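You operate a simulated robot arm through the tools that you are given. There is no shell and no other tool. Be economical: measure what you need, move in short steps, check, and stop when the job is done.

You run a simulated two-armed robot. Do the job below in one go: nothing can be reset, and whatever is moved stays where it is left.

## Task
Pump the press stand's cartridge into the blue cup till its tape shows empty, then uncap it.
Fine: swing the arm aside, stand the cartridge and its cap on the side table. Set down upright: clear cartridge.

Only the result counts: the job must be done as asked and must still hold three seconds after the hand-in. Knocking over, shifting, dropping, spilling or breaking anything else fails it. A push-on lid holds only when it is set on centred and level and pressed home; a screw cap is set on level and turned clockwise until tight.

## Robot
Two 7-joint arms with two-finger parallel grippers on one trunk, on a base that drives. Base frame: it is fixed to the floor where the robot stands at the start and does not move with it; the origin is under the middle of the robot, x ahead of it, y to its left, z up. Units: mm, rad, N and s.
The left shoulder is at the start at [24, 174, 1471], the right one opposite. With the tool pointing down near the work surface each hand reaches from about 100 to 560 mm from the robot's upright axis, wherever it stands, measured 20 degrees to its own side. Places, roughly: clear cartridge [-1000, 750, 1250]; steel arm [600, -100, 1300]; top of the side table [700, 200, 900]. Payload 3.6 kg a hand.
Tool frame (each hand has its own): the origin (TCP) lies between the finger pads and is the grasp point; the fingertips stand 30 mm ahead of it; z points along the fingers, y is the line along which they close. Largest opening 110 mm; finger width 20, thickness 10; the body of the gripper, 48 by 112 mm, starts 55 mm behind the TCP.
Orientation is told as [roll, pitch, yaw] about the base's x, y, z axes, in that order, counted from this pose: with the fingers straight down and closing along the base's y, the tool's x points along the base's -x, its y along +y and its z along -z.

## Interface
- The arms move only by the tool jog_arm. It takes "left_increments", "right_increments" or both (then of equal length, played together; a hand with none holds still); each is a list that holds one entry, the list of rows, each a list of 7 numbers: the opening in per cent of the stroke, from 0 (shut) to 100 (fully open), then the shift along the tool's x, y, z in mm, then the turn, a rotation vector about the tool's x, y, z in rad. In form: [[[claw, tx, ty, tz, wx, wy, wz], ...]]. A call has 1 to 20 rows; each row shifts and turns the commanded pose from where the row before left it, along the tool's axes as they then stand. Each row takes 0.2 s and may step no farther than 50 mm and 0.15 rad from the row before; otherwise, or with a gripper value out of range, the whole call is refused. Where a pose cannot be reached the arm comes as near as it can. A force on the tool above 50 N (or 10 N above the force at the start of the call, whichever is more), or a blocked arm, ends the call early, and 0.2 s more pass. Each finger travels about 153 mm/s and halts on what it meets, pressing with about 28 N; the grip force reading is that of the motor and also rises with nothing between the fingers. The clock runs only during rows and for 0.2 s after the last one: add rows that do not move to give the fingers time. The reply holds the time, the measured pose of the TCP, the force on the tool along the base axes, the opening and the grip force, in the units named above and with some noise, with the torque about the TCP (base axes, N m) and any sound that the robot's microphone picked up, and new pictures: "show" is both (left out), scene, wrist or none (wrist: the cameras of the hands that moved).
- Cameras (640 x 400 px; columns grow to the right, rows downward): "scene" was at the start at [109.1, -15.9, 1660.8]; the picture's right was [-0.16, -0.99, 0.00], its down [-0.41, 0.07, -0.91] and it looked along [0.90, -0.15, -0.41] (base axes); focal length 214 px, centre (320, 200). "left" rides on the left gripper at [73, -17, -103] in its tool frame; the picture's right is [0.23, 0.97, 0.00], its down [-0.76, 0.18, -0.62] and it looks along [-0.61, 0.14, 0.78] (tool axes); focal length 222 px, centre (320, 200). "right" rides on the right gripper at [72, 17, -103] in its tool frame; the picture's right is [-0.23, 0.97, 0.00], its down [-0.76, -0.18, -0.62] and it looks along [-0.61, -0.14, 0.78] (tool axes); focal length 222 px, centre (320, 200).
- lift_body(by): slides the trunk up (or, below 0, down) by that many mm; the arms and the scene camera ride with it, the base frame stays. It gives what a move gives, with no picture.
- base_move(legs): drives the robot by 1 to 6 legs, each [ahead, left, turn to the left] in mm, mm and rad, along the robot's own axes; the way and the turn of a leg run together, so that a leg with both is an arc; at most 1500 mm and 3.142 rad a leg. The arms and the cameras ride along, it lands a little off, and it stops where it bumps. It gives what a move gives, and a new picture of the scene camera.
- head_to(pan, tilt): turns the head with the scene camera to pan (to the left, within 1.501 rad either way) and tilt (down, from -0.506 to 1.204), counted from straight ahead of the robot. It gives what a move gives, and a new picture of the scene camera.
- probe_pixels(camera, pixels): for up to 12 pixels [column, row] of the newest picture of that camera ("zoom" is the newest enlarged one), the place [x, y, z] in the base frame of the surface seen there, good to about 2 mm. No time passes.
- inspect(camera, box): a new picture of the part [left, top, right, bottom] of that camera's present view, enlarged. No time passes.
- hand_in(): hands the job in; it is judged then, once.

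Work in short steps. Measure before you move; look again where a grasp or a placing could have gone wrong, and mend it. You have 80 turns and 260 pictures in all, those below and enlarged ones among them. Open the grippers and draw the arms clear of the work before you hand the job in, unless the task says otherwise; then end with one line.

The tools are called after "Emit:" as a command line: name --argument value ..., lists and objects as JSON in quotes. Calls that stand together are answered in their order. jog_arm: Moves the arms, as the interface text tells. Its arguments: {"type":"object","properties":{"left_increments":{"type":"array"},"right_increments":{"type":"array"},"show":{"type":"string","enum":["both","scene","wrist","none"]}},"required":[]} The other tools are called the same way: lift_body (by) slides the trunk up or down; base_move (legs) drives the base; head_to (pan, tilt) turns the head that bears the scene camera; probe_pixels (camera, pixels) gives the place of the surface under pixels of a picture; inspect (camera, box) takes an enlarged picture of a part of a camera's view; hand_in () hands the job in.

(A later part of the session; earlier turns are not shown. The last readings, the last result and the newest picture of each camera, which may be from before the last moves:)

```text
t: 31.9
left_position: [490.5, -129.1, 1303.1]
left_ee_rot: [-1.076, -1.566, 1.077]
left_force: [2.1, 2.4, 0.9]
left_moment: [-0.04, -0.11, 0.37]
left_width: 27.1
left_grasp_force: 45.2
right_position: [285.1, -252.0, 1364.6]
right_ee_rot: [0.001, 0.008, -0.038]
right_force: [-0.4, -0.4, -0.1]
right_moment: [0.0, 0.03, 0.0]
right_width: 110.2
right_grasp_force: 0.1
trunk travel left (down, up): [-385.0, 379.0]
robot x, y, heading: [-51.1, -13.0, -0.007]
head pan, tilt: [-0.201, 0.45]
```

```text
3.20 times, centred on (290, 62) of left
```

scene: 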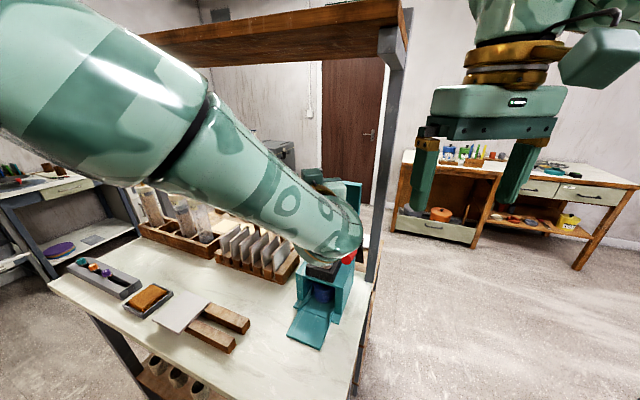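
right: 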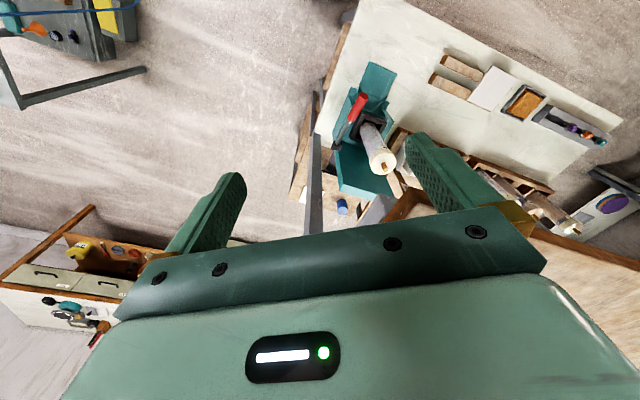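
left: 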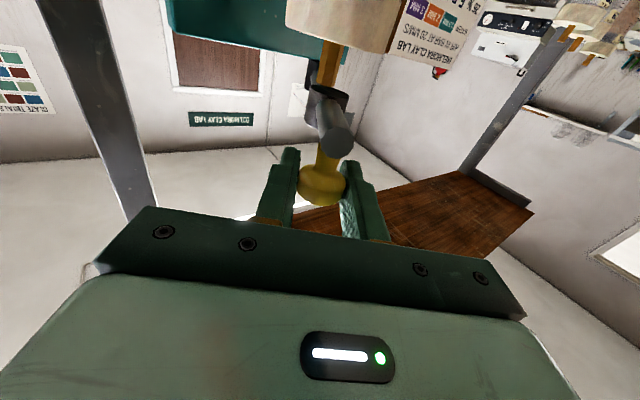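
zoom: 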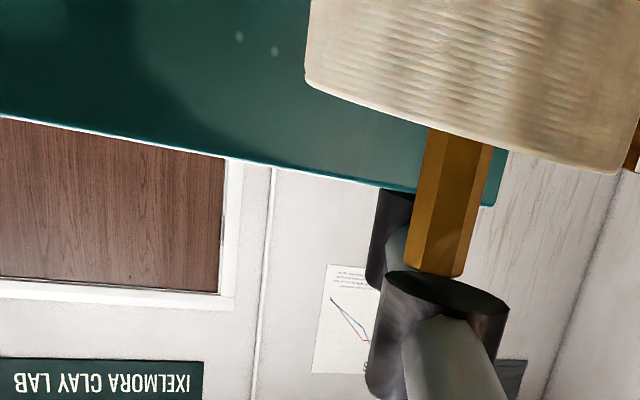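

The foot sits over the brass tip with no contact force. I release the knob and draw the left hand back and aside to free the view.

Emit:
jog_arm --left_increments '[[[30, 0, 0, 0, 0, 0, 0], [50, 0, 0, 0, 0, 0, 0], [50, 0, 0, -40, 0, 0, 0], [50, 0, 10, -45, 0, 0, 0], [50, -10, 45, -20, 0, 0, 0], [50, -10, 50, 0, 0, 0, 0], [50, -10, 50, 0, 0, 0, 0], [50, 0, 50, 0, 0, 0, 0], [50, 0, 50, 0, 0, 0, 0]]]' --show "scene"

Emit:
inspect --camera "scene" --box '[280, 170, 380, 290]'

```text
refused: row 5 steps farther than a row can; nothing moved
```

```text
3.33 times, centred on (330, 230) of scene
```

zoom: 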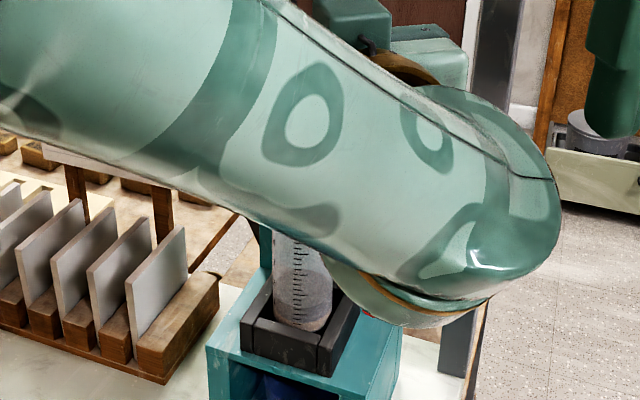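

The call was refused for step size; I send it again with shorter rows.

Emit:
jog_arm --left_increments '[[[30, 0, 0, 0, 0, 0, 0], [50, 0, 0, 0, 0, 0, 0], [50, 0, 0, -40, 0, 0, 0], [50, 0, 5, -45, 0, 0, 0], [50, -5, 40, -20, 0, 0, 0], [50, -5, 45, 0, 0, 0, 0], [50, -5, 45, 0, 0, 0, 0], [50, 0, 45, 0, 0, 0, 0], [50, 0, 45, 0, 0, 0, 0]]]' --show "scene"

Emit:
inspect --camera "scene" --box '[280, 160, 380, 280]'

```text
t: 33.9
left_position: [384.5, 58.5, 1317.5]
left_ee_rot: [-0.681, -1.567, 0.681]
left_force: [-0.5, -0.9, 0.7]
left_moment: [0.04, 0.0, 0.0]
left_width: 55.2
left_grasp_force: 0.0
left hand out of reach, approached as far as the arm can: row 9
right_position: [286.5, -252.2, 1364.5]
right_ee_rot: [0.001, 0.008, -0.04]
right_force: [0.2, -0.1, -1.4]
right_moment: [0.02, -0.03, 0.01]
right_width: 110.1
right_grasp_force: 0.0
trunk travel left (down, up): [-385.0, 379.0]
robot x, y, heading: [-50.5, -10.2, -0.001]
head pan, tilt: [-0.201, 0.45]
```

scene: 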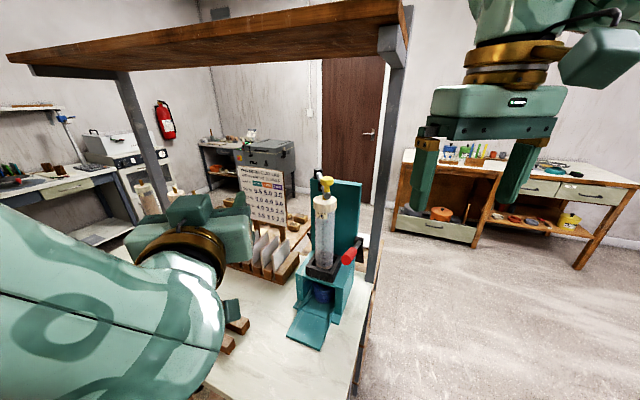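

```text
3.33 times, centred on (330, 220) of scene
```

zoom: 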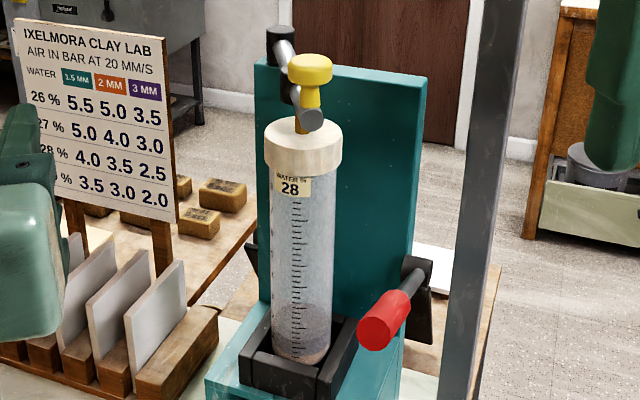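

Emit:
inspect --camera "scene" --box '[305, 160, 345, 210]'

Emit:
probe_pixels --camera "zoom" --pixels '[[268, 160], [275, 120], [235, 60], [305, 225], [345, 200], [330, 100], [270, 200], [265, 100]]'

```text
8.00 times, centred on (325, 185) of scene
```

zoom: 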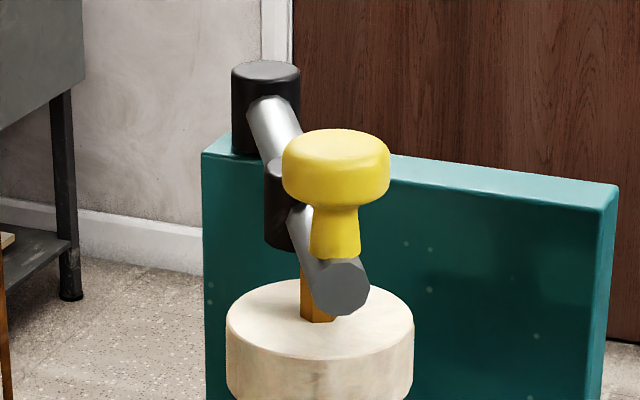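

```text
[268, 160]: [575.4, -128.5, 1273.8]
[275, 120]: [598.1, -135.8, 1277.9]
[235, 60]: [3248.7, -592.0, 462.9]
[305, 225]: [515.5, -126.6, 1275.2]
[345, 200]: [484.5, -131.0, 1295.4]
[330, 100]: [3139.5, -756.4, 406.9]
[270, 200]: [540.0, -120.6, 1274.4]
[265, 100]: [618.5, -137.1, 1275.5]
```

The arm now lies over the cartridge, foot near the brass tip. The stand and table face about 0.58 rad to my right, so I drive to stand square before it (about [89,161], heading -0.58).

Emit:
base_move --legs '[[0, 171, 0], [0, 0, -0.58], [100, 76, 0]]'

Emit:
head_to --pan -0.05 --tilt 0.55

Emit:
inspect --camera "scene" --box '[250, 130, 410, 290]'

```text
t: 37.9
left_position: [479.1, -9.3, 1316.7]
left_ee_rot: [-0.826, -1.565, 0.255]
left_force: [1.4, 0.3, -0.3]
left_moment: [0.01, 0.04, -0.04]
left_width: 55.0
left_grasp_force: 0.1
right_position: [226.4, -215.4, 1364.2]
right_ee_rot: [0.0, 0.008, -0.617]
right_force: [1.1, -0.7, 0.9]
right_moment: [0.02, 0.0, 0.0]
right_width: 110.0
right_grasp_force: 0.1
trunk travel left (down, up): [-385.0, 379.0]
robot x, y, heading: [72.2, 167.0, -0.578]
head pan, tilt: [-0.201, 0.45]
```

scene: 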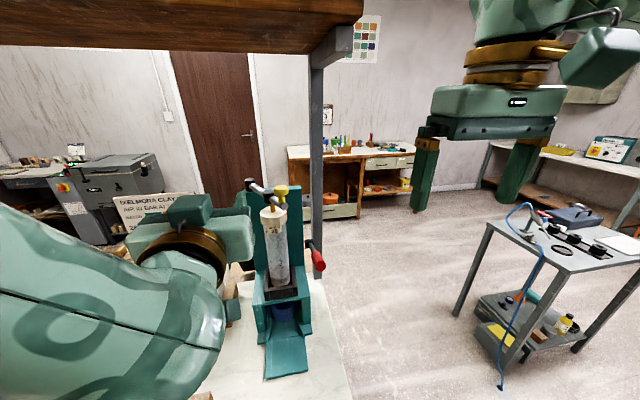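

```text
t: 38.6
left_position: [477.2, -10.8, 1317.7]
left_ee_rot: [-0.819, -1.568, 0.245]
left_force: [-0.4, 1.0, -0.5]
left_moment: [0.0, 0.01, 0.01]
left_width: 54.9
left_grasp_force: 0.0
right_position: [226.5, -215.1, 1365.3]
right_ee_rot: [0.002, 0.007, -0.618]
right_force: [-0.3, 0.1, 0.1]
right_moment: [-0.04, -0.02, 0.01]
right_width: 110.1
right_grasp_force: 0.1
trunk travel left (down, up): [-385.0, 379.0]
robot x, y, heading: [71.9, 169.1, -0.579]
head pan, tilt: [-0.051, 0.55]
```

scene: 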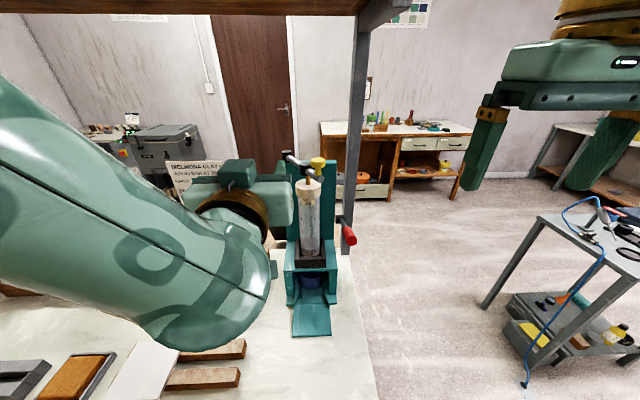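

```text
2.50 times, centred on (330, 210) of scene
```

zoom: 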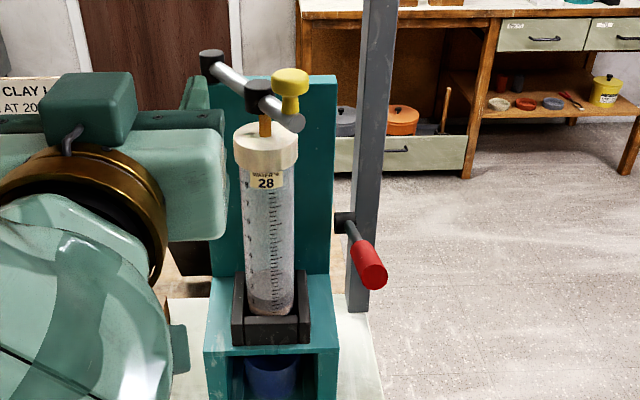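

Now the view is square. I probe the lever, the post behind it and the foot over the brass.

Emit:
inspect --camera "scene" --box '[285, 145, 365, 195]'

Emit:
inspect --camera "scene" --box '[325, 205, 373, 255]'

Emit:
probe_pixels --camera "zoom" --pixels '[[325, 300], [290, 230], [240, 170], [200, 110], [150, 105], [200, 300], [370, 300], [240, 60], [320, 340], [380, 280]]'

```text
8.00 times, centred on (325, 170) of scene
```

zoom: 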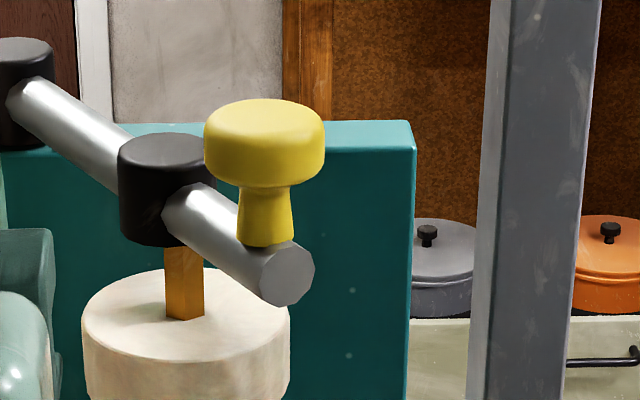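

```text
8.00 times, centred on (349, 230) of scene
```

zoom: 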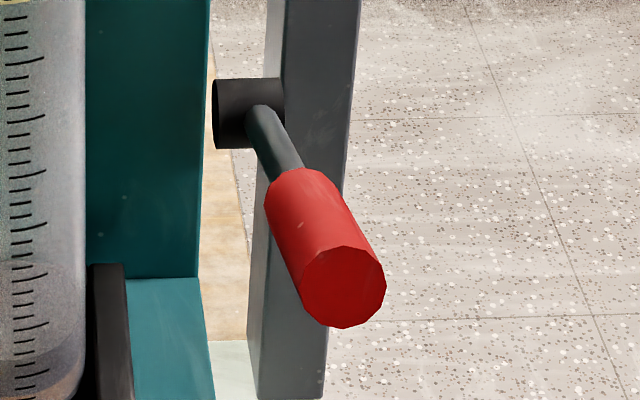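

```text
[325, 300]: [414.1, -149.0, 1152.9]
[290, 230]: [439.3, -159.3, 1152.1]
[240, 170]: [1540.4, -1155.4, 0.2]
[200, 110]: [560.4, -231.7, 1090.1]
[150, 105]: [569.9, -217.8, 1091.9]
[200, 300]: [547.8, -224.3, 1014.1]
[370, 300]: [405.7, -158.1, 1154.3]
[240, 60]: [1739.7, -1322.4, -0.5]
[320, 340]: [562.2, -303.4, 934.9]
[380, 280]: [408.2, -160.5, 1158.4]
```

Emit:
probe_pixels --camera "zoom" --pixels '[[345, 285], [320, 265], [370, 265], [330, 200], [300, 190], [280, 160], [265, 120], [240, 110], [275, 95], [300, 300], [350, 255], [270, 190]]'

```text
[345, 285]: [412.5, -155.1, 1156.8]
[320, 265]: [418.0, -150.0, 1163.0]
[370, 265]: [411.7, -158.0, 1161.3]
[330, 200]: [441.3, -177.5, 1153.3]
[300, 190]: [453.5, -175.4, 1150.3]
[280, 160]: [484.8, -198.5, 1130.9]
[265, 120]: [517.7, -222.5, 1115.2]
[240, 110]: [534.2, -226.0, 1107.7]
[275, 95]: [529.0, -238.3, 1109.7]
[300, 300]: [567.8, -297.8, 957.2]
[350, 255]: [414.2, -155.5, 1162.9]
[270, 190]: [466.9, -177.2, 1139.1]
```

The lever runs from a knuckle at about [540,-236,1104] to a grip centred at [435,-170,1147], hinged about the lateral axis. I back off 80 mm, then turn the right hand to point along the lever with the fingers closing vertically.

Emit:
base_move --legs '[[-80, 0, 0]]'

Emit:
jog_arm --right_increments '[[[50, 0, 0, 15, 0, -0.145, -0.03], [50, 0, 0, 15, 0, -0.15, 0], [50, 0, 0, 15, 0, -0.15, 0], [50, 0, 0, 15, 0, -0.15, 0], [50, 0, 0, 15, 0, -0.15, 0], [50, 0, 0, 15, 0, -0.15, 0], [50, 0, 0, 15, 0, -0.15, 0], [50, 0, 0, 15, 0, -0.15, 0], [50, 0, 0, 10, 0, -0.04, 0], [50, 0, 0, 0, 0, 0, 0]]]' --show "scene"

Emit:
jog_arm --right_increments '[[[50, 0, 0, 0, 0, 0, -0.145], [50, 0, 0, 0, 0, 0, -0.15], [50, 0, 0, 0, 0, 0, -0.15], [50, 0, 0, 0, 0, 0, -0.15], [50, 0, 0, 0, 0, 0, -0.15], [50, 0, 0, 0, 0, 0, -0.15], [50, 0, 0, 0, 0, 0, -0.15], [50, 0, 0, 0, 0, 0, -0.15], [50, 0, 0, 0, 0, 0, -0.15], [50, 0, 0, 0, 0, 0, -0.15], [50, 0, 0, 0, 0, 0, -0.075], [50, 0, 0, 0, 0, 0, 0]]]' --show "both"

```text
t: 39.6
left_position: [409.9, 36.4, 1318.0]
left_ee_rot: [-1.172, -1.567, 0.597]
left_force: [-0.5, -0.1, 0.3]
left_moment: [0.0, 0.02, 0.0]
left_width: 55.0
left_grasp_force: 0.1
right_position: [157.7, -172.5, 1364.6]
right_ee_rot: [0.001, 0.005, -0.618]
right_force: [-0.1, 0.2, 0.4]
right_moment: [-0.02, -0.04, 0.0]
right_width: 110.1
right_grasp_force: 0.1
trunk travel left (down, up): [-385.0, 379.0]
robot x, y, heading: [5.4, 211.0, -0.575]
head pan, tilt: [-0.051, 0.55]
```

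scene: 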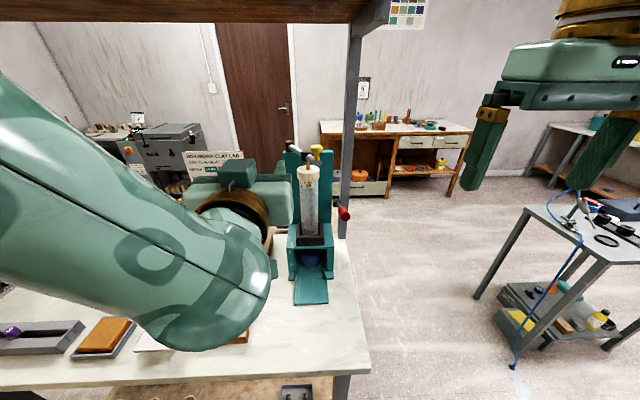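

```text
t: 41.8
left_position: [412.9, 35.9, 1316.7]
left_ee_rot: [-0.78, -1.568, 0.206]
left_force: [0.3, 0.2, -0.4]
left_moment: [0.0, 0.02, 0.01]
left_width: 54.8
left_grasp_force: 0.1
right_position: [258.2, -237.3, 1297.8]
right_ee_rot: [0.001, -1.227, -0.588]
right_force: [0.1, -1.2, -0.4]
right_moment: [0.0, 0.0, -0.04]
right_width: 54.9
right_grasp_force: 0.1
right hand out of reach, approached as far as the arm can: row 6, 7, 8
trunk travel left (down, up): [-385.0, 379.0]
robot x, y, heading: [7.6, 209.6, -0.576]
head pan, tilt: [-0.051, 0.55]
```

scene: 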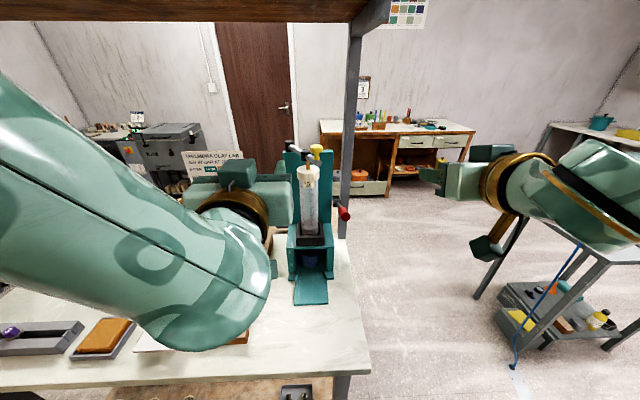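

```text
t: 44.4
left_position: [410.9, 33.8, 1317.0]
left_ee_rot: [-0.815, -1.568, 0.24]
left_force: [-0.2, -0.6, -1.1]
left_moment: [-0.01, 0.01, 0.0]
left_width: 54.9
left_grasp_force: 0.1
right_position: [272.7, -216.6, 1291.0]
right_ee_rot: [-1.228, -0.004, 0.984]
right_force: [-0.5, 0.6, 0.6]
right_moment: [0.04, -0.04, 0.01]
right_width: 54.8
right_grasp_force: 0.1
right hand out of reach, approached as far as the arm can: row 10, 11
trunk travel left (down, up): [-385.0, 379.0]
robot x, y, heading: [6.8, 210.2, -0.588]
head pan, tilt: [-0.051, 0.55]
```

scene: 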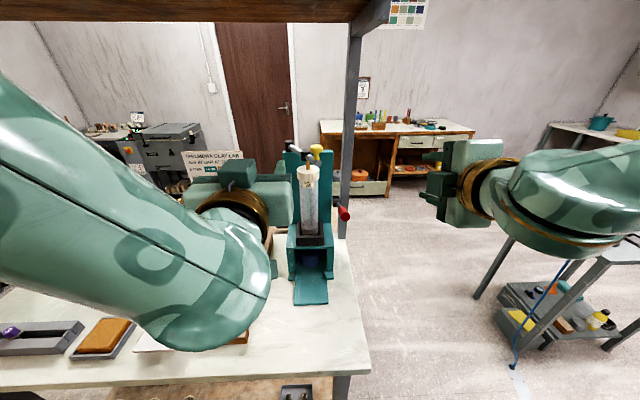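
right: 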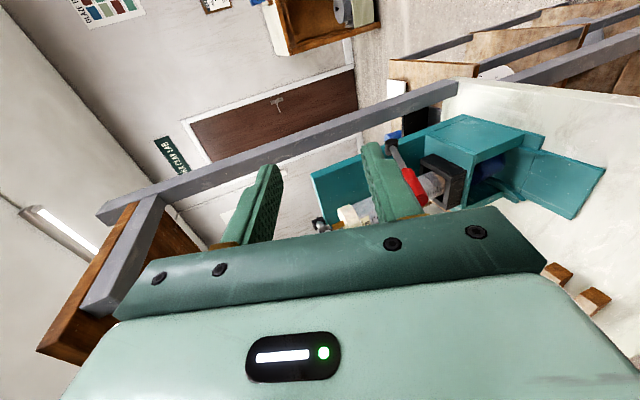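

The right hand now points along the lever (z_t≈[0.785,-0.522,-0.336]), closing vertically. I bring it 90 mm short of the grip on the lever's line.

Emit:
jog_arm --right_increments '[[[50, -25.8, 19.8, 12.3, 0, 0, 0], [50, -25.8, 19.8, 12.3, 0, 0, 0], [50, -25.8, 19.8, 12.3, 0, 0, 0], [50, -25.8, 19.8, 12.3, 0, 0, 0], [50, -25.8, 19.8, 12.3, 0, 0, 0], [50, 0, 0, 0, 0, 0, 0]]]'

```text
t: 45.8
left_position: [410.7, 33.5, 1318.6]
left_ee_rot: [-0.812, -1.568, 0.238]
left_force: [-0.2, 0.3, -0.7]
left_moment: [0.01, 0.0, 0.02]
left_width: 55.0
left_grasp_force: 0.0
right_position: [359.5, -114.3, 1184.3]
right_ee_rot: [-1.229, -0.003, 0.983]
right_force: [-0.2, -0.4, 0.0]
right_moment: [0.04, -0.02, 0.02]
right_width: 54.9
right_grasp_force: 0.1
right hand out of reach, approached as far as the arm can: row 2, 3
trunk travel left (down, up): [-385.0, 379.0]
robot x, y, heading: [9.1, 211.5, -0.582]
head pan, tilt: [-0.051, 0.55]
```

scene: 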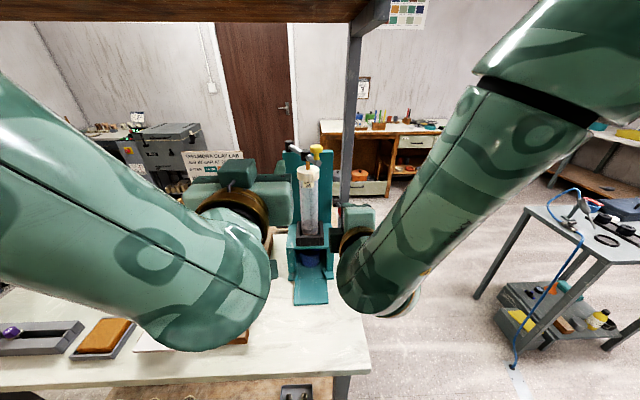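
right: 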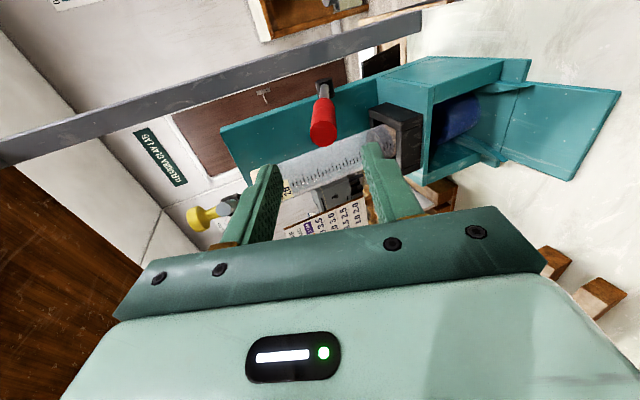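

The red grip lies on the hand's line (right view (322,120)). I move 100 mm ahead and close on it.

Emit:
jog_arm --right_increments '[[[50, 0.9, 0.7, 20, 0, 0, 0], [50, 0.9, 0.7, 20, 0, 0, 0], [50, 0.9, 0.7, 20, 0, 0, 0], [50, 0.9, 0.7, 20, 0, 0, 0], [50, 1, 0.7, 18, 0, 0, 0], [50, 0, 0, 0, 0, 0, 0]]]' --show "wrist"

```text
t: 47.2
left_position: [412.7, 34.8, 1316.7]
left_ee_rot: [-0.898, -1.568, 0.324]
left_force: [0.1, 0.5, -0.9]
left_moment: [-0.03, -0.01, -0.01]
left_width: 55.0
left_grasp_force: 0.0
right_position: [445.0, -152.9, 1163.5]
right_ee_rot: [-1.223, 0.0, 0.98]
right_force: [-0.8, 0.6, -0.3]
right_moment: [0.03, 0.04, -0.01]
right_width: 55.1
right_grasp_force: 0.0
right hand out of reach, approached as far as the arm can: row 2, 3, 4, 5
trunk travel left (down, up): [-385.0, 379.0]
robot x, y, heading: [8.9, 214.3, -0.58]
head pan, tilt: [-0.051, 0.55]
```

right: 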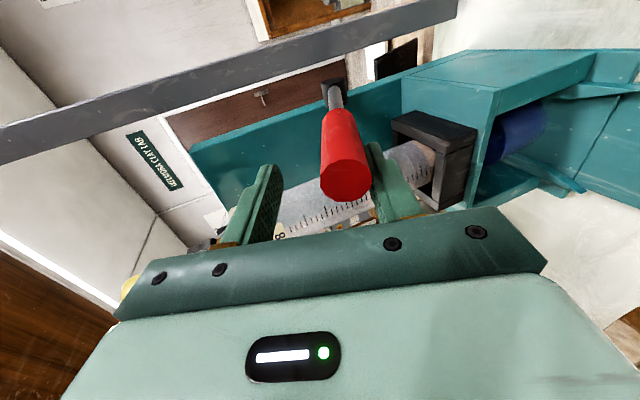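

The hand stopped about 20 mm left of and above the grip (reach limit). I draw back 80 mm, lower the trunk 70 mm and shift the base 60 mm right to put the target more within reach.

Emit:
jog_arm --right_increments '[[[50, 0, 0, -45, 0, 0, 0], [50, 0, 0, -45, 0, 0, 0], [50, 0, 0, 0, 0, 0, 0]]]' --show "none"

Emit:
lift_body --by -70

Emit:
base_move --legs '[[0, -60, 0]]'

```text
t: 48.0
left_position: [412.0, 34.3, 1317.2]
left_ee_rot: [-0.683, -1.567, 0.108]
left_force: [0.1, 0.1, 0.5]
left_moment: [-0.01, 0.01, 0.01]
left_width: 55.2
left_grasp_force: 0.0
right_position: [375.6, -107.1, 1193.6]
right_ee_rot: [-1.225, -0.001, 0.982]
right_force: [0.1, -0.7, 0.5]
right_moment: [-0.02, 0.0, -0.04]
right_width: 55.5
right_grasp_force: 0.1
trunk travel left (down, up): [-385.0, 379.0]
robot x, y, heading: [11.1, 210.7, -0.578]
head pan, tilt: [-0.051, 0.55]
```

```text
t: 49.1
left_position: [410.0, 34.8, 1246.3]
left_ee_rot: [-0.739, -1.567, 0.168]
left_force: [-0.2, 1.3, 0.7]
left_moment: [-0.02, 0.04, 0.01]
left_width: 55.0
left_grasp_force: 0.0
right_position: [373.8, -104.9, 1123.2]
right_ee_rot: [-1.23, -0.002, 0.983]
right_force: [0.8, 1.1, 0.9]
right_moment: [0.01, 0.02, -0.05]
right_width: 55.3
right_grasp_force: 0.0
trunk travel left (down, up): [-315.0, 449.0]
robot x, y, heading: [5.7, 214.0, -0.576]
head pan, tilt: [-0.051, 0.55]
```

```text
t: 50.1
left_position: [376.3, -16.9, 1247.6]
left_ee_rot: [-0.243, -1.566, -0.332]
left_force: [-0.5, -0.6, -0.2]
left_moment: [0.02, 0.01, 0.04]
left_width: 54.9
left_grasp_force: 0.1
right_position: [340.0, -157.5, 1123.8]
right_ee_rot: [-1.228, -0.004, 0.984]
right_force: [-0.1, -0.7, -0.3]
right_moment: [0.02, -0.02, 0.07]
right_width: 54.9
right_grasp_force: 0.1
trunk travel left (down, up): [-315.0, 449.0]
robot x, y, heading: [-26.0, 156.6, -0.574]
head pan, tilt: [-0.051, 0.55]
```

scene: 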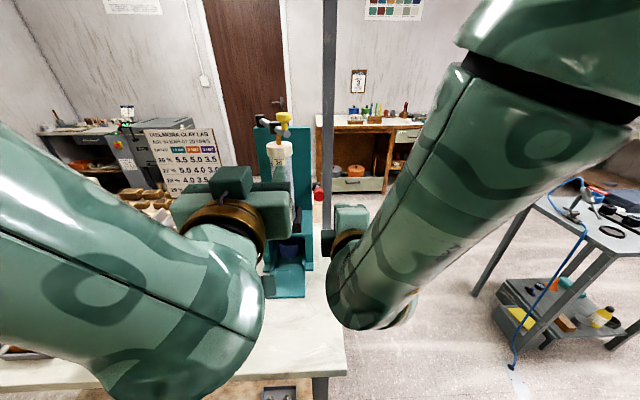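

Emit:
jog_arm --right_increments '[[[50, -21, -25, -1, 0, 0, 0], [50, -21, -25, -1, 0, 0, 0], [50, 0, 0, 0, 0, 0, 0]]]' --show "wrist"

```text
t: 50.7
left_position: [382.2, -11.1, 1249.6]
left_ee_rot: [-1.573, -1.556, 1.023]
left_force: [3.9, 0.3, -1.3]
left_moment: [-0.01, -0.2, -0.09]
left_width: 55.0
left_grasp_force: 0.1
right_position: [374.1, -133.3, 1166.3]
right_ee_rot: [-1.217, 0.01, 0.978]
right_force: [-0.5, -0.4, 0.0]
right_moment: [-0.01, 0.0, 0.02]
right_width: 54.9
right_grasp_force: 0.1
trunk travel left (down, up): [-315.0, 449.0]
robot x, y, heading: [-23.7, 163.2, -0.579]
head pan, tilt: [-0.051, 0.55]
stopped in row 3 (left hand): the force on the tool passed its limit at 62 N (the readings are from after the stop); the commanded pose is now the measured one
```

right: 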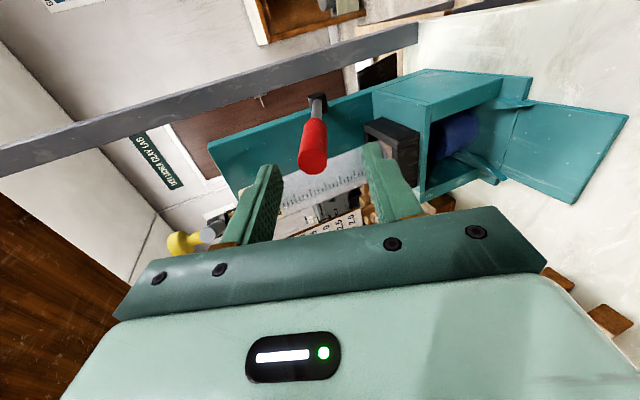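

The two hands bumped each other (left stopped at 62 N). I move the left hand up and to the left, away from the right one.

Emit:
jog_arm --left_increments '[[[50, -20, 25, -15, 0, 0, 0], [50, -35, 30, -10, 0, 0, 0], [50, -35, 30, 0, 0, 0, 0], [50, -35, 30, 0, 0, 0, 0], [50, -35, 30, 0, 0, 0, 0], [50, 0, 0, 0, 0, 0, 0]]]' --show "scene"

```text
t: 52.1
left_position: [447.2, 102.1, 1416.6]
left_ee_rot: [-1.537, -1.558, 0.984]
left_force: [0.0, -0.2, -1.0]
left_moment: [-0.02, -0.02, 0.0]
left_width: 55.2
left_grasp_force: 0.1
left hand out of reach, approached as far as the arm can: row 1, 2
right_position: [372.9, -132.9, 1165.3]
right_ee_rot: [-1.219, 0.007, 0.979]
right_force: [-0.1, 0.0, 0.3]
right_moment: [0.01, -0.05, 0.03]
right_width: 55.1
right_grasp_force: 0.0
trunk travel left (down, up): [-315.0, 449.0]
robot x, y, heading: [-25.7, 161.5, -0.577]
head pan, tilt: [-0.051, 0.55]
```

scene: 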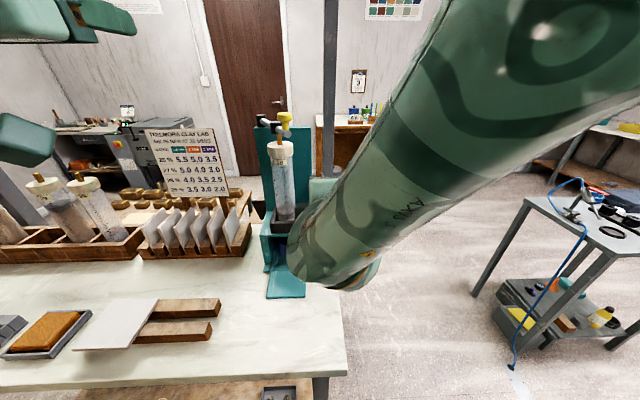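

The left hand is clear. I advance the right hand onto the grip (74 mm ahead, 8 mm up).

Emit:
jog_arm --right_increments '[[[50, -1, -2, 18.5, 0, 0, 0], [50, -1, -2, 18.5, 0, 0, 0], [50, -1, -2, 18.5, 0, 0, 0], [50, -1, -2, 18.5, 0, 0, 0], [50, 0, 0, 0, 0, 0, 0]]]' --show "wrist"

```text
t: 53.3
left_position: [447.4, 103.1, 1416.5]
left_ee_rot: [-1.616, -1.558, 1.061]
left_force: [-0.6, -0.2, 0.7]
left_moment: [-0.01, -0.02, -0.03]
left_width: 55.1
left_grasp_force: 0.0
right_position: [434.8, -169.2, 1148.0]
right_ee_rot: [-1.219, 0.007, 0.978]
right_force: [0.1, 0.1, -0.1]
right_moment: [-0.03, 0.02, 0.02]
right_width: 54.9
right_grasp_force: 0.0
trunk travel left (down, up): [-315.0, 449.0]
robot x, y, heading: [-27.9, 165.4, -0.583]
head pan, tilt: [-0.051, 0.55]
```

right: 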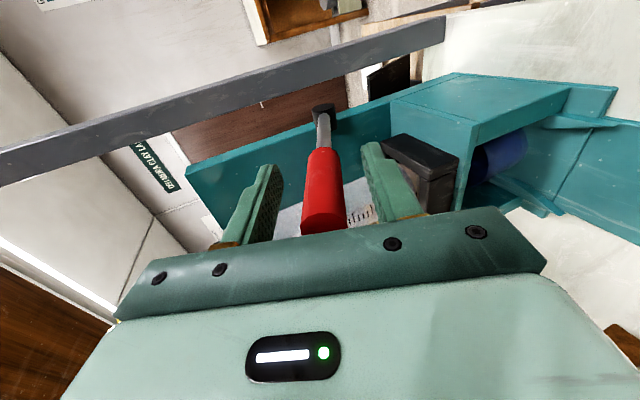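

The grip is centred between the fingers. I close and make a first careful down-stroke of 0.3 rad about the knuckle.

Emit:
jog_arm --right_increments '[[[10, 0, 0, 0, 0, 0, 0], [10, 0, 0, 0, 0, 0, 0], [10, 0, 0, 0, 0, 0, 0], [10, 0, 13.1, 0.65, 0.1, 0, 0], [10, 0, 13.1, 0.65, 0.1, 0, 0], [10, 0, 13.1, 0.65, 0.1, 0, 0], [10, 0, 0, 0, 0, 0, 0]]]'

Emit:
inspect --camera "scene" --box '[240, 110, 320, 230]'

```text
t: 54.9
left_position: [446.8, 99.6, 1417.2]
left_ee_rot: [-1.551, -1.56, 1.0]
left_force: [-0.3, -0.2, 0.2]
left_moment: [0.02, -0.01, 0.06]
left_width: 55.0
left_grasp_force: 0.1
right_position: [433.1, -138.3, 1128.9]
right_ee_rot: [-1.518, 0.005, 0.977]
right_force: [-0.7, -0.7, 0.1]
right_moment: [-0.01, -0.05, 0.04]
right_width: 10.9
right_grasp_force: 0.1
right hand out of reach, approached as far as the arm can: row 5, 6
trunk travel left (down, up): [-315.0, 449.0]
robot x, y, heading: [-24.0, 160.9, -0.579]
head pan, tilt: [-0.051, 0.55]
```

scene: 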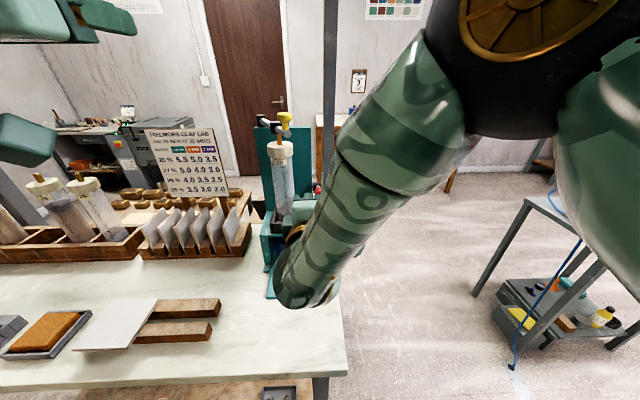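
right: 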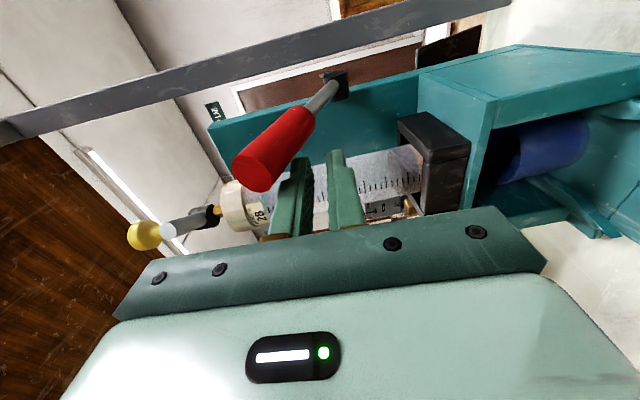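

```text
3.33 times, centred on (280, 170) of scene
```

zoom: 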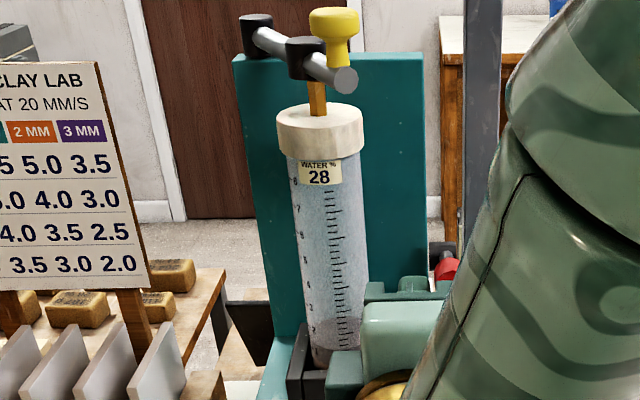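

The fingers slid off sideways because the arm drifted at its reach limit (opening 10.9, nothing held). I back off and unroll the wrist to the easier pose (fingers ahead, closing sideways), to push the lever from above with shut fingers instead.

Emit:
jog_arm --right_increments '[[[10, 0, 0, -45, 0, 0, 0], [10, 0, 0, -40, 0, 0, 0], [0, 0, 0, 0, 0, 0, 0.15], [0, 0, 0, 0, 0, 0, 0.15], [0, 0, 0, 0, 0, 0, 0.15], [0, 0, 0, 0, 0, 0, 0.15], [0, 0, 0, 0, 0, 0, 0.15], [0, 0, 0, 0, 0, 0, 0.15], [0, 0, 0, 0, 0, 0, 0.15], [0, 0, 0, 0, 0, 0, 0.15], [0, 0, 0, 0, 0, 0, 0.15], [0, 0, 0, 0, 0, 0, 0.15], [0, 0, 0, 0, 0, 0, 0.07], [0, 0, 0, 0, 0, 0, 0]]]'

Emit:
inspect --camera "scene" --box '[240, 150, 380, 270]'

```text
t: 57.9
left_position: [447.3, 103.3, 1416.7]
left_ee_rot: [-1.581, -1.557, 1.028]
left_force: [-0.6, 0.1, 0.3]
left_moment: [0.01, -0.01, 0.01]
left_width: 55.0
left_grasp_force: 0.2
right_position: [360.7, -90.3, 1131.6]
right_ee_rot: [-0.146, -1.516, -0.445]
right_force: [-0.1, 0.1, -0.9]
right_moment: [0.04, 0.02, -0.02]
right_width: 0.0
right_grasp_force: 27.9
trunk travel left (down, up): [-315.0, 449.0]
robot x, y, heading: [-23.1, 161.3, -0.584]
head pan, tilt: [-0.051, 0.55]
```

scene: 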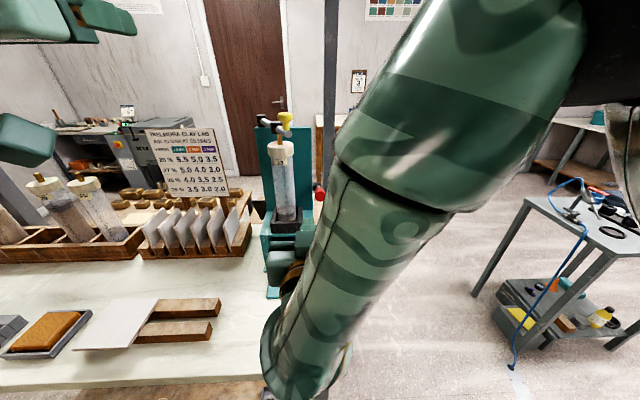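
right: 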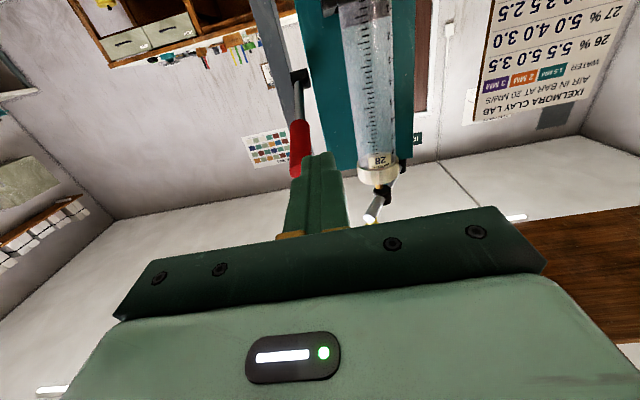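

```text
3.33 times, centred on (310, 210) of scene
```

zoom: 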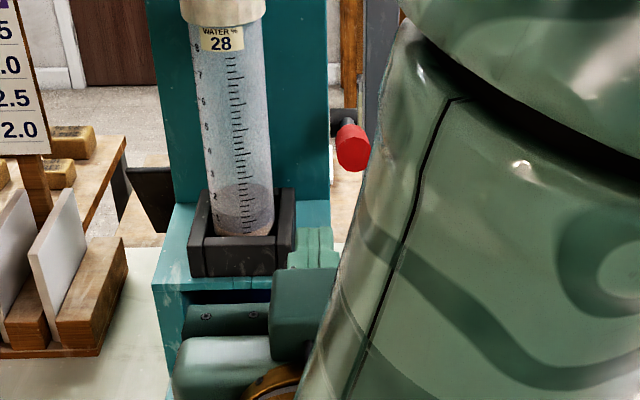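

I raise the hand above the lever's height, then bring the shut fingers over the red grip.

Emit:
jog_arm --right_increments '[[[0, -36, -14, 0, 0, 0, 0], [0, -36, -13, 0, 0, 0, 0], [0, 0, 0, 31, 0, 0, 0], [0, 0, 0, 31, 0, 0, 0], [0, 0, 0, 30, 0, 0, 0], [0, 0, 0, 0, 0, 0, 0]]]'

Emit:
inspect --camera "scene" --box '[260, 130, 360, 230]'

```text
t: 59.3
left_position: [445.4, 103.8, 1416.7]
left_ee_rot: [-1.624, -1.557, 1.071]
left_force: [0.3, -0.6, 0.6]
left_moment: [-0.01, 0.01, 0.02]
left_width: 54.9
left_grasp_force: 0.1
right_position: [425.7, -164.6, 1202.0]
right_ee_rot: [-0.179, -1.517, -0.414]
right_force: [-0.1, 0.3, -0.6]
right_moment: [-0.01, 0.01, -0.02]
right_width: 0.0
right_grasp_force: 27.7
trunk travel left (down, up): [-315.0, 449.0]
robot x, y, heading: [-24.1, 163.9, -0.575]
head pan, tilt: [-0.051, 0.55]
```

scene: 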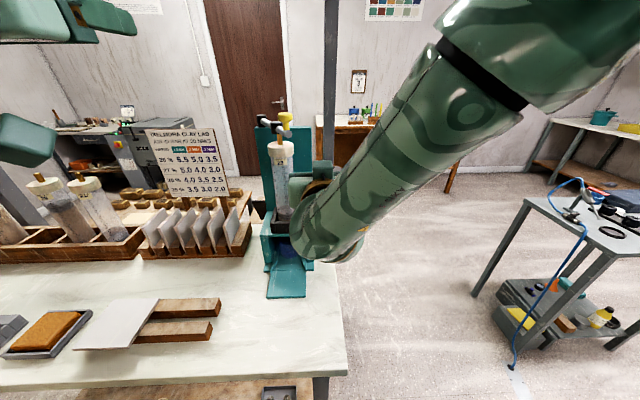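
right: 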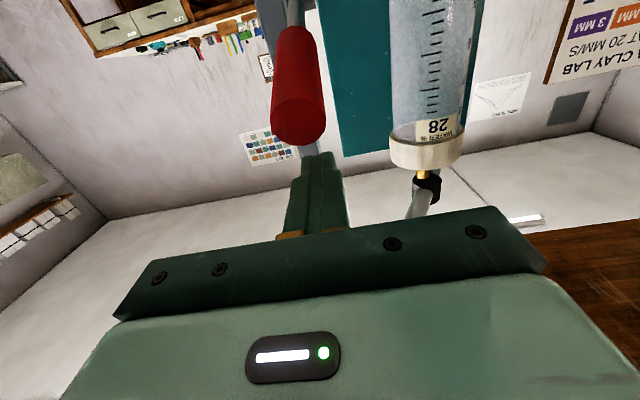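

```text
4.00 times, centred on (310, 180) of scene
```

zoom: 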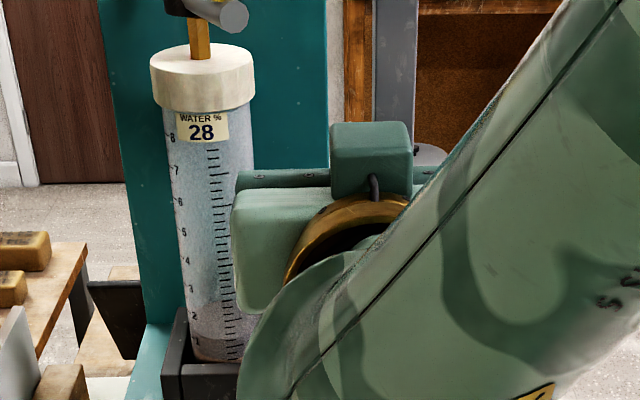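

The shut fingers are right above the red grip. I press down in 10 mm rows.

Emit:
jog_arm --right_increments '[[[0, 10, 0, 0, 0, 0, 0], [0, 10, 0, 0, 0, 0, 0], [0, 10, 0, 0, 0, 0, 0], [0, 10, 0, 0, 0, 0, 0], [0, 10, 0, 0, 0, 0, 0], [0, 10, 0, 0, 0, 0, 0]]]' --show "wrist"

Emit:
inspect --camera "scene" --box '[260, 110, 360, 230]'

```text
t: 60.7
left_position: [446.7, 103.1, 1417.1]
left_ee_rot: [-1.583, -1.556, 1.028]
left_force: [-0.2, 0.2, 0.5]
left_moment: [0.01, -0.02, -0.03]
left_width: 54.8
left_grasp_force: 0.1
right_position: [425.8, -148.0, 1148.4]
right_ee_rot: [-0.178, -1.513, -0.415]
right_force: [0.4, -0.6, 0.6]
right_moment: [-0.02, 0.01, -0.03]
right_width: 0.0
right_grasp_force: 27.8
right hand out of reach, approached as far as the arm can: row 4, 5, 6
trunk travel left (down, up): [-315.0, 449.0]
robot x, y, heading: [-24.8, 161.8, -0.582]
head pan, tilt: [-0.051, 0.55]
```

right: 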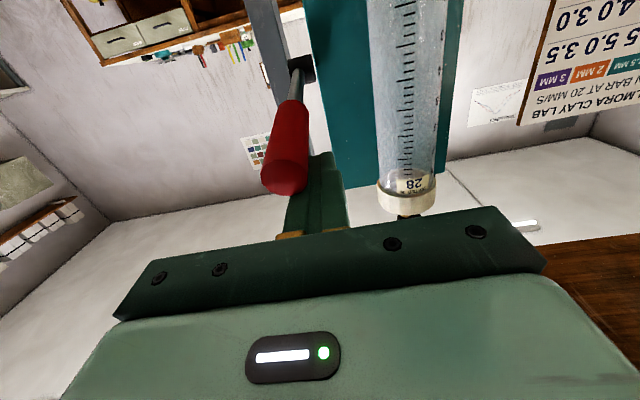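

```text
3.33 times, centred on (310, 170) of scene
```

zoom: 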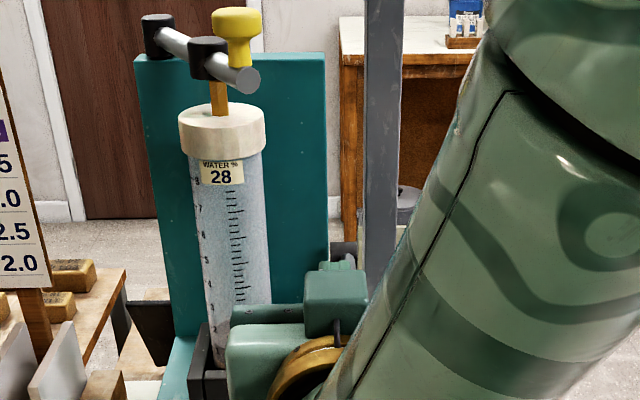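

The arm again hits its limit when low with a level hand, so the fingers miss sideways. I raise the hand, tilt it to about 45° nose-down (natural for this arm), shift the base left 80 mm, and will clamp the grip from the sides.

Emit:
jog_arm --right_increments '[[[0, -35, 0, -20, 0, 0, 0], [20, -35, 0, -20, 0, 0, 0], [50, 0, 0, 0, 0, 0.15, 0], [50, 0, 0, 0, 0, 0.15, 0], [50, 0, 0, 0, 0, 0.15, 0], [50, 0, 0, 0, 0, 0.15, 0], [50, 0, 0, 0, 0, 0.12, 0], [50, 0, 0, 0, 0, 0, 0]]]' --show "none"

Emit:
base_move --legs '[[0, 80, 0]]'

Emit:
inspect --camera "right" --box '[0, 0, 640, 400]'

```text
t: 62.5
left_position: [447.0, 103.6, 1416.2]
left_ee_rot: [-1.598, -1.555, 1.044]
left_force: [0.1, -0.2, 0.5]
left_moment: [0.0, 0.0, 0.01]
left_width: 55.2
left_grasp_force: 0.0
right_position: [394.2, -127.2, 1220.8]
right_ee_rot: [-0.012, -0.798, -0.581]
right_force: [-0.5, 0.3, -0.2]
right_moment: [-0.01, 0.03, -0.02]
right_width: 55.2
right_grasp_force: 0.1
trunk travel left (down, up): [-315.0, 449.0]
robot x, y, heading: [-27.8, 160.9, -0.577]
head pan, tilt: [-0.051, 0.55]
```

```text
t: 63.6
left_position: [491.1, 172.0, 1416.2]
left_ee_rot: [-1.574, -1.555, 1.023]
left_force: [-0.2, 0.3, -0.1]
left_moment: [0.02, 0.02, -0.04]
left_width: 54.9
left_grasp_force: 0.1
right_position: [440.8, -58.5, 1221.3]
right_ee_rot: [-0.015, -0.8, -0.577]
right_force: [0.7, 0.2, 0.2]
right_moment: [-0.03, 0.01, -0.01]
right_width: 54.8
right_grasp_force: 0.0
trunk travel left (down, up): [-315.0, 449.0]
robot x, y, heading: [18.6, 229.5, -0.578]
head pan, tilt: [-0.051, 0.55]
```

scene: 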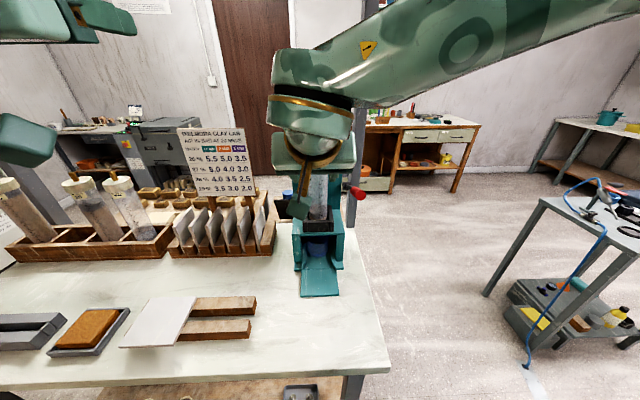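

```text
1.00 times, centred on (320, 200) of right (not enlarged: the box is as wide or as high as the picture)
```

zoom: 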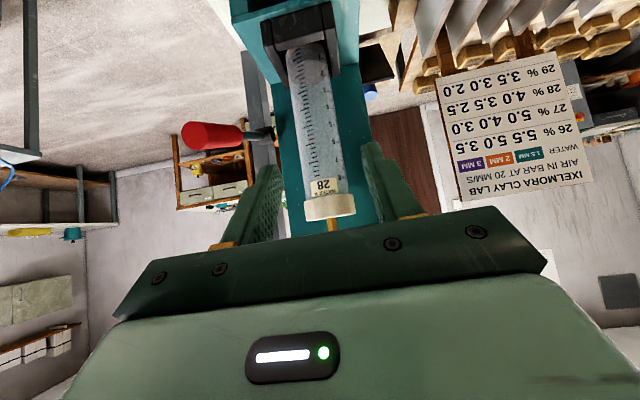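

Emit:
inspect --camera "scene" --box '[335, 170, 383, 210]'

Emit:
probe_pixels --camera "scene" --pixels '[[357, 193], [354, 190], [360, 192], [350, 187], [346, 184]]'

Emit:
inspect --camera "right" --box '[150, 60, 310, 200]'

Emit:
probe_pixels --camera "right" --pixels '[[190, 135], [215, 135], [235, 135], [252, 133], [215, 125], [215, 145]]'

```text
10.00 times, centred on (359, 190) of scene
```

zoom: 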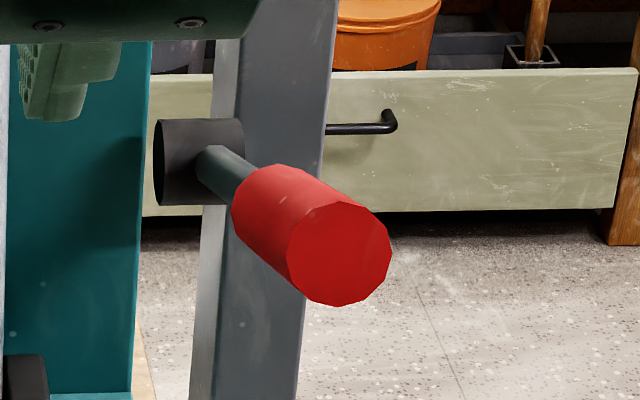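

```text
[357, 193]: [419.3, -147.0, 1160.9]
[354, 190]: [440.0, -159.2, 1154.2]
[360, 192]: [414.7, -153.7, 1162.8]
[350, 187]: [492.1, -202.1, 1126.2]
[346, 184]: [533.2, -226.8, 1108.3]
```

```text
2.86 times, centred on (230, 130) of right
```

zoom: 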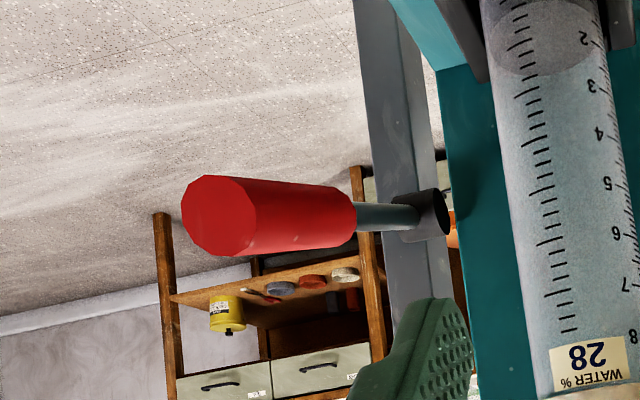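

```text
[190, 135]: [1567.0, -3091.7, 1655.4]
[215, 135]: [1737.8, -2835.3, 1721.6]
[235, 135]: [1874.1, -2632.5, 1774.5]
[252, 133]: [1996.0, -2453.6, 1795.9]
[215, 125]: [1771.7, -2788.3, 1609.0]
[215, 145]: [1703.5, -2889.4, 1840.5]
```

The lever is unmoved (face at [415,-153,1160]). I move the tilted open hand sideways to a point 80 mm before the grip along its own axis.

Emit:
jog_arm --right_increments '[[[50, 4.6, -32, 3.8, 0, 0, 0], [50, 4.6, -32, 3.8, 0, 0, 0], [50, 4.6, -32.5, 3.8, 0, 0, 0], [50, 0, 0, 0, 0, 0, 0]]]'

```text
t: 64.6
left_position: [491.7, 172.3, 1416.2]
left_ee_rot: [-1.568, -1.558, 1.014]
left_force: [0.5, 0.8, -0.1]
left_moment: [0.04, -0.04, 0.0]
left_width: 55.0
left_grasp_force: 0.0
right_position: [385.9, -137.9, 1206.5]
right_ee_rot: [-0.016, -0.799, -0.576]
right_force: [0.2, 1.7, -0.6]
right_moment: [-0.06, 0.02, -0.02]
right_width: 55.1
right_grasp_force: 0.1
trunk travel left (down, up): [-315.0, 449.0]
robot x, y, heading: [22.9, 226.6, -0.576]
head pan, tilt: [-0.051, 0.55]
```

scene: 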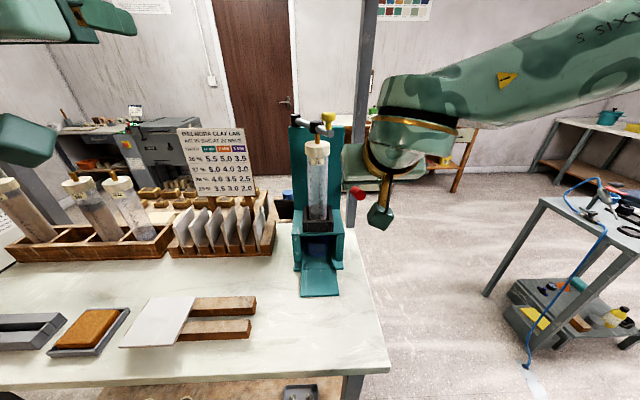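
right: 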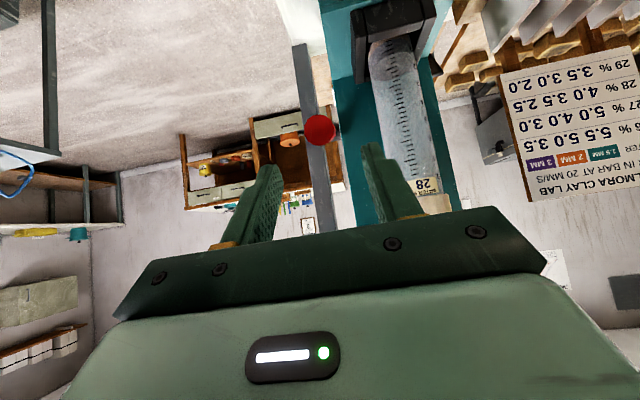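

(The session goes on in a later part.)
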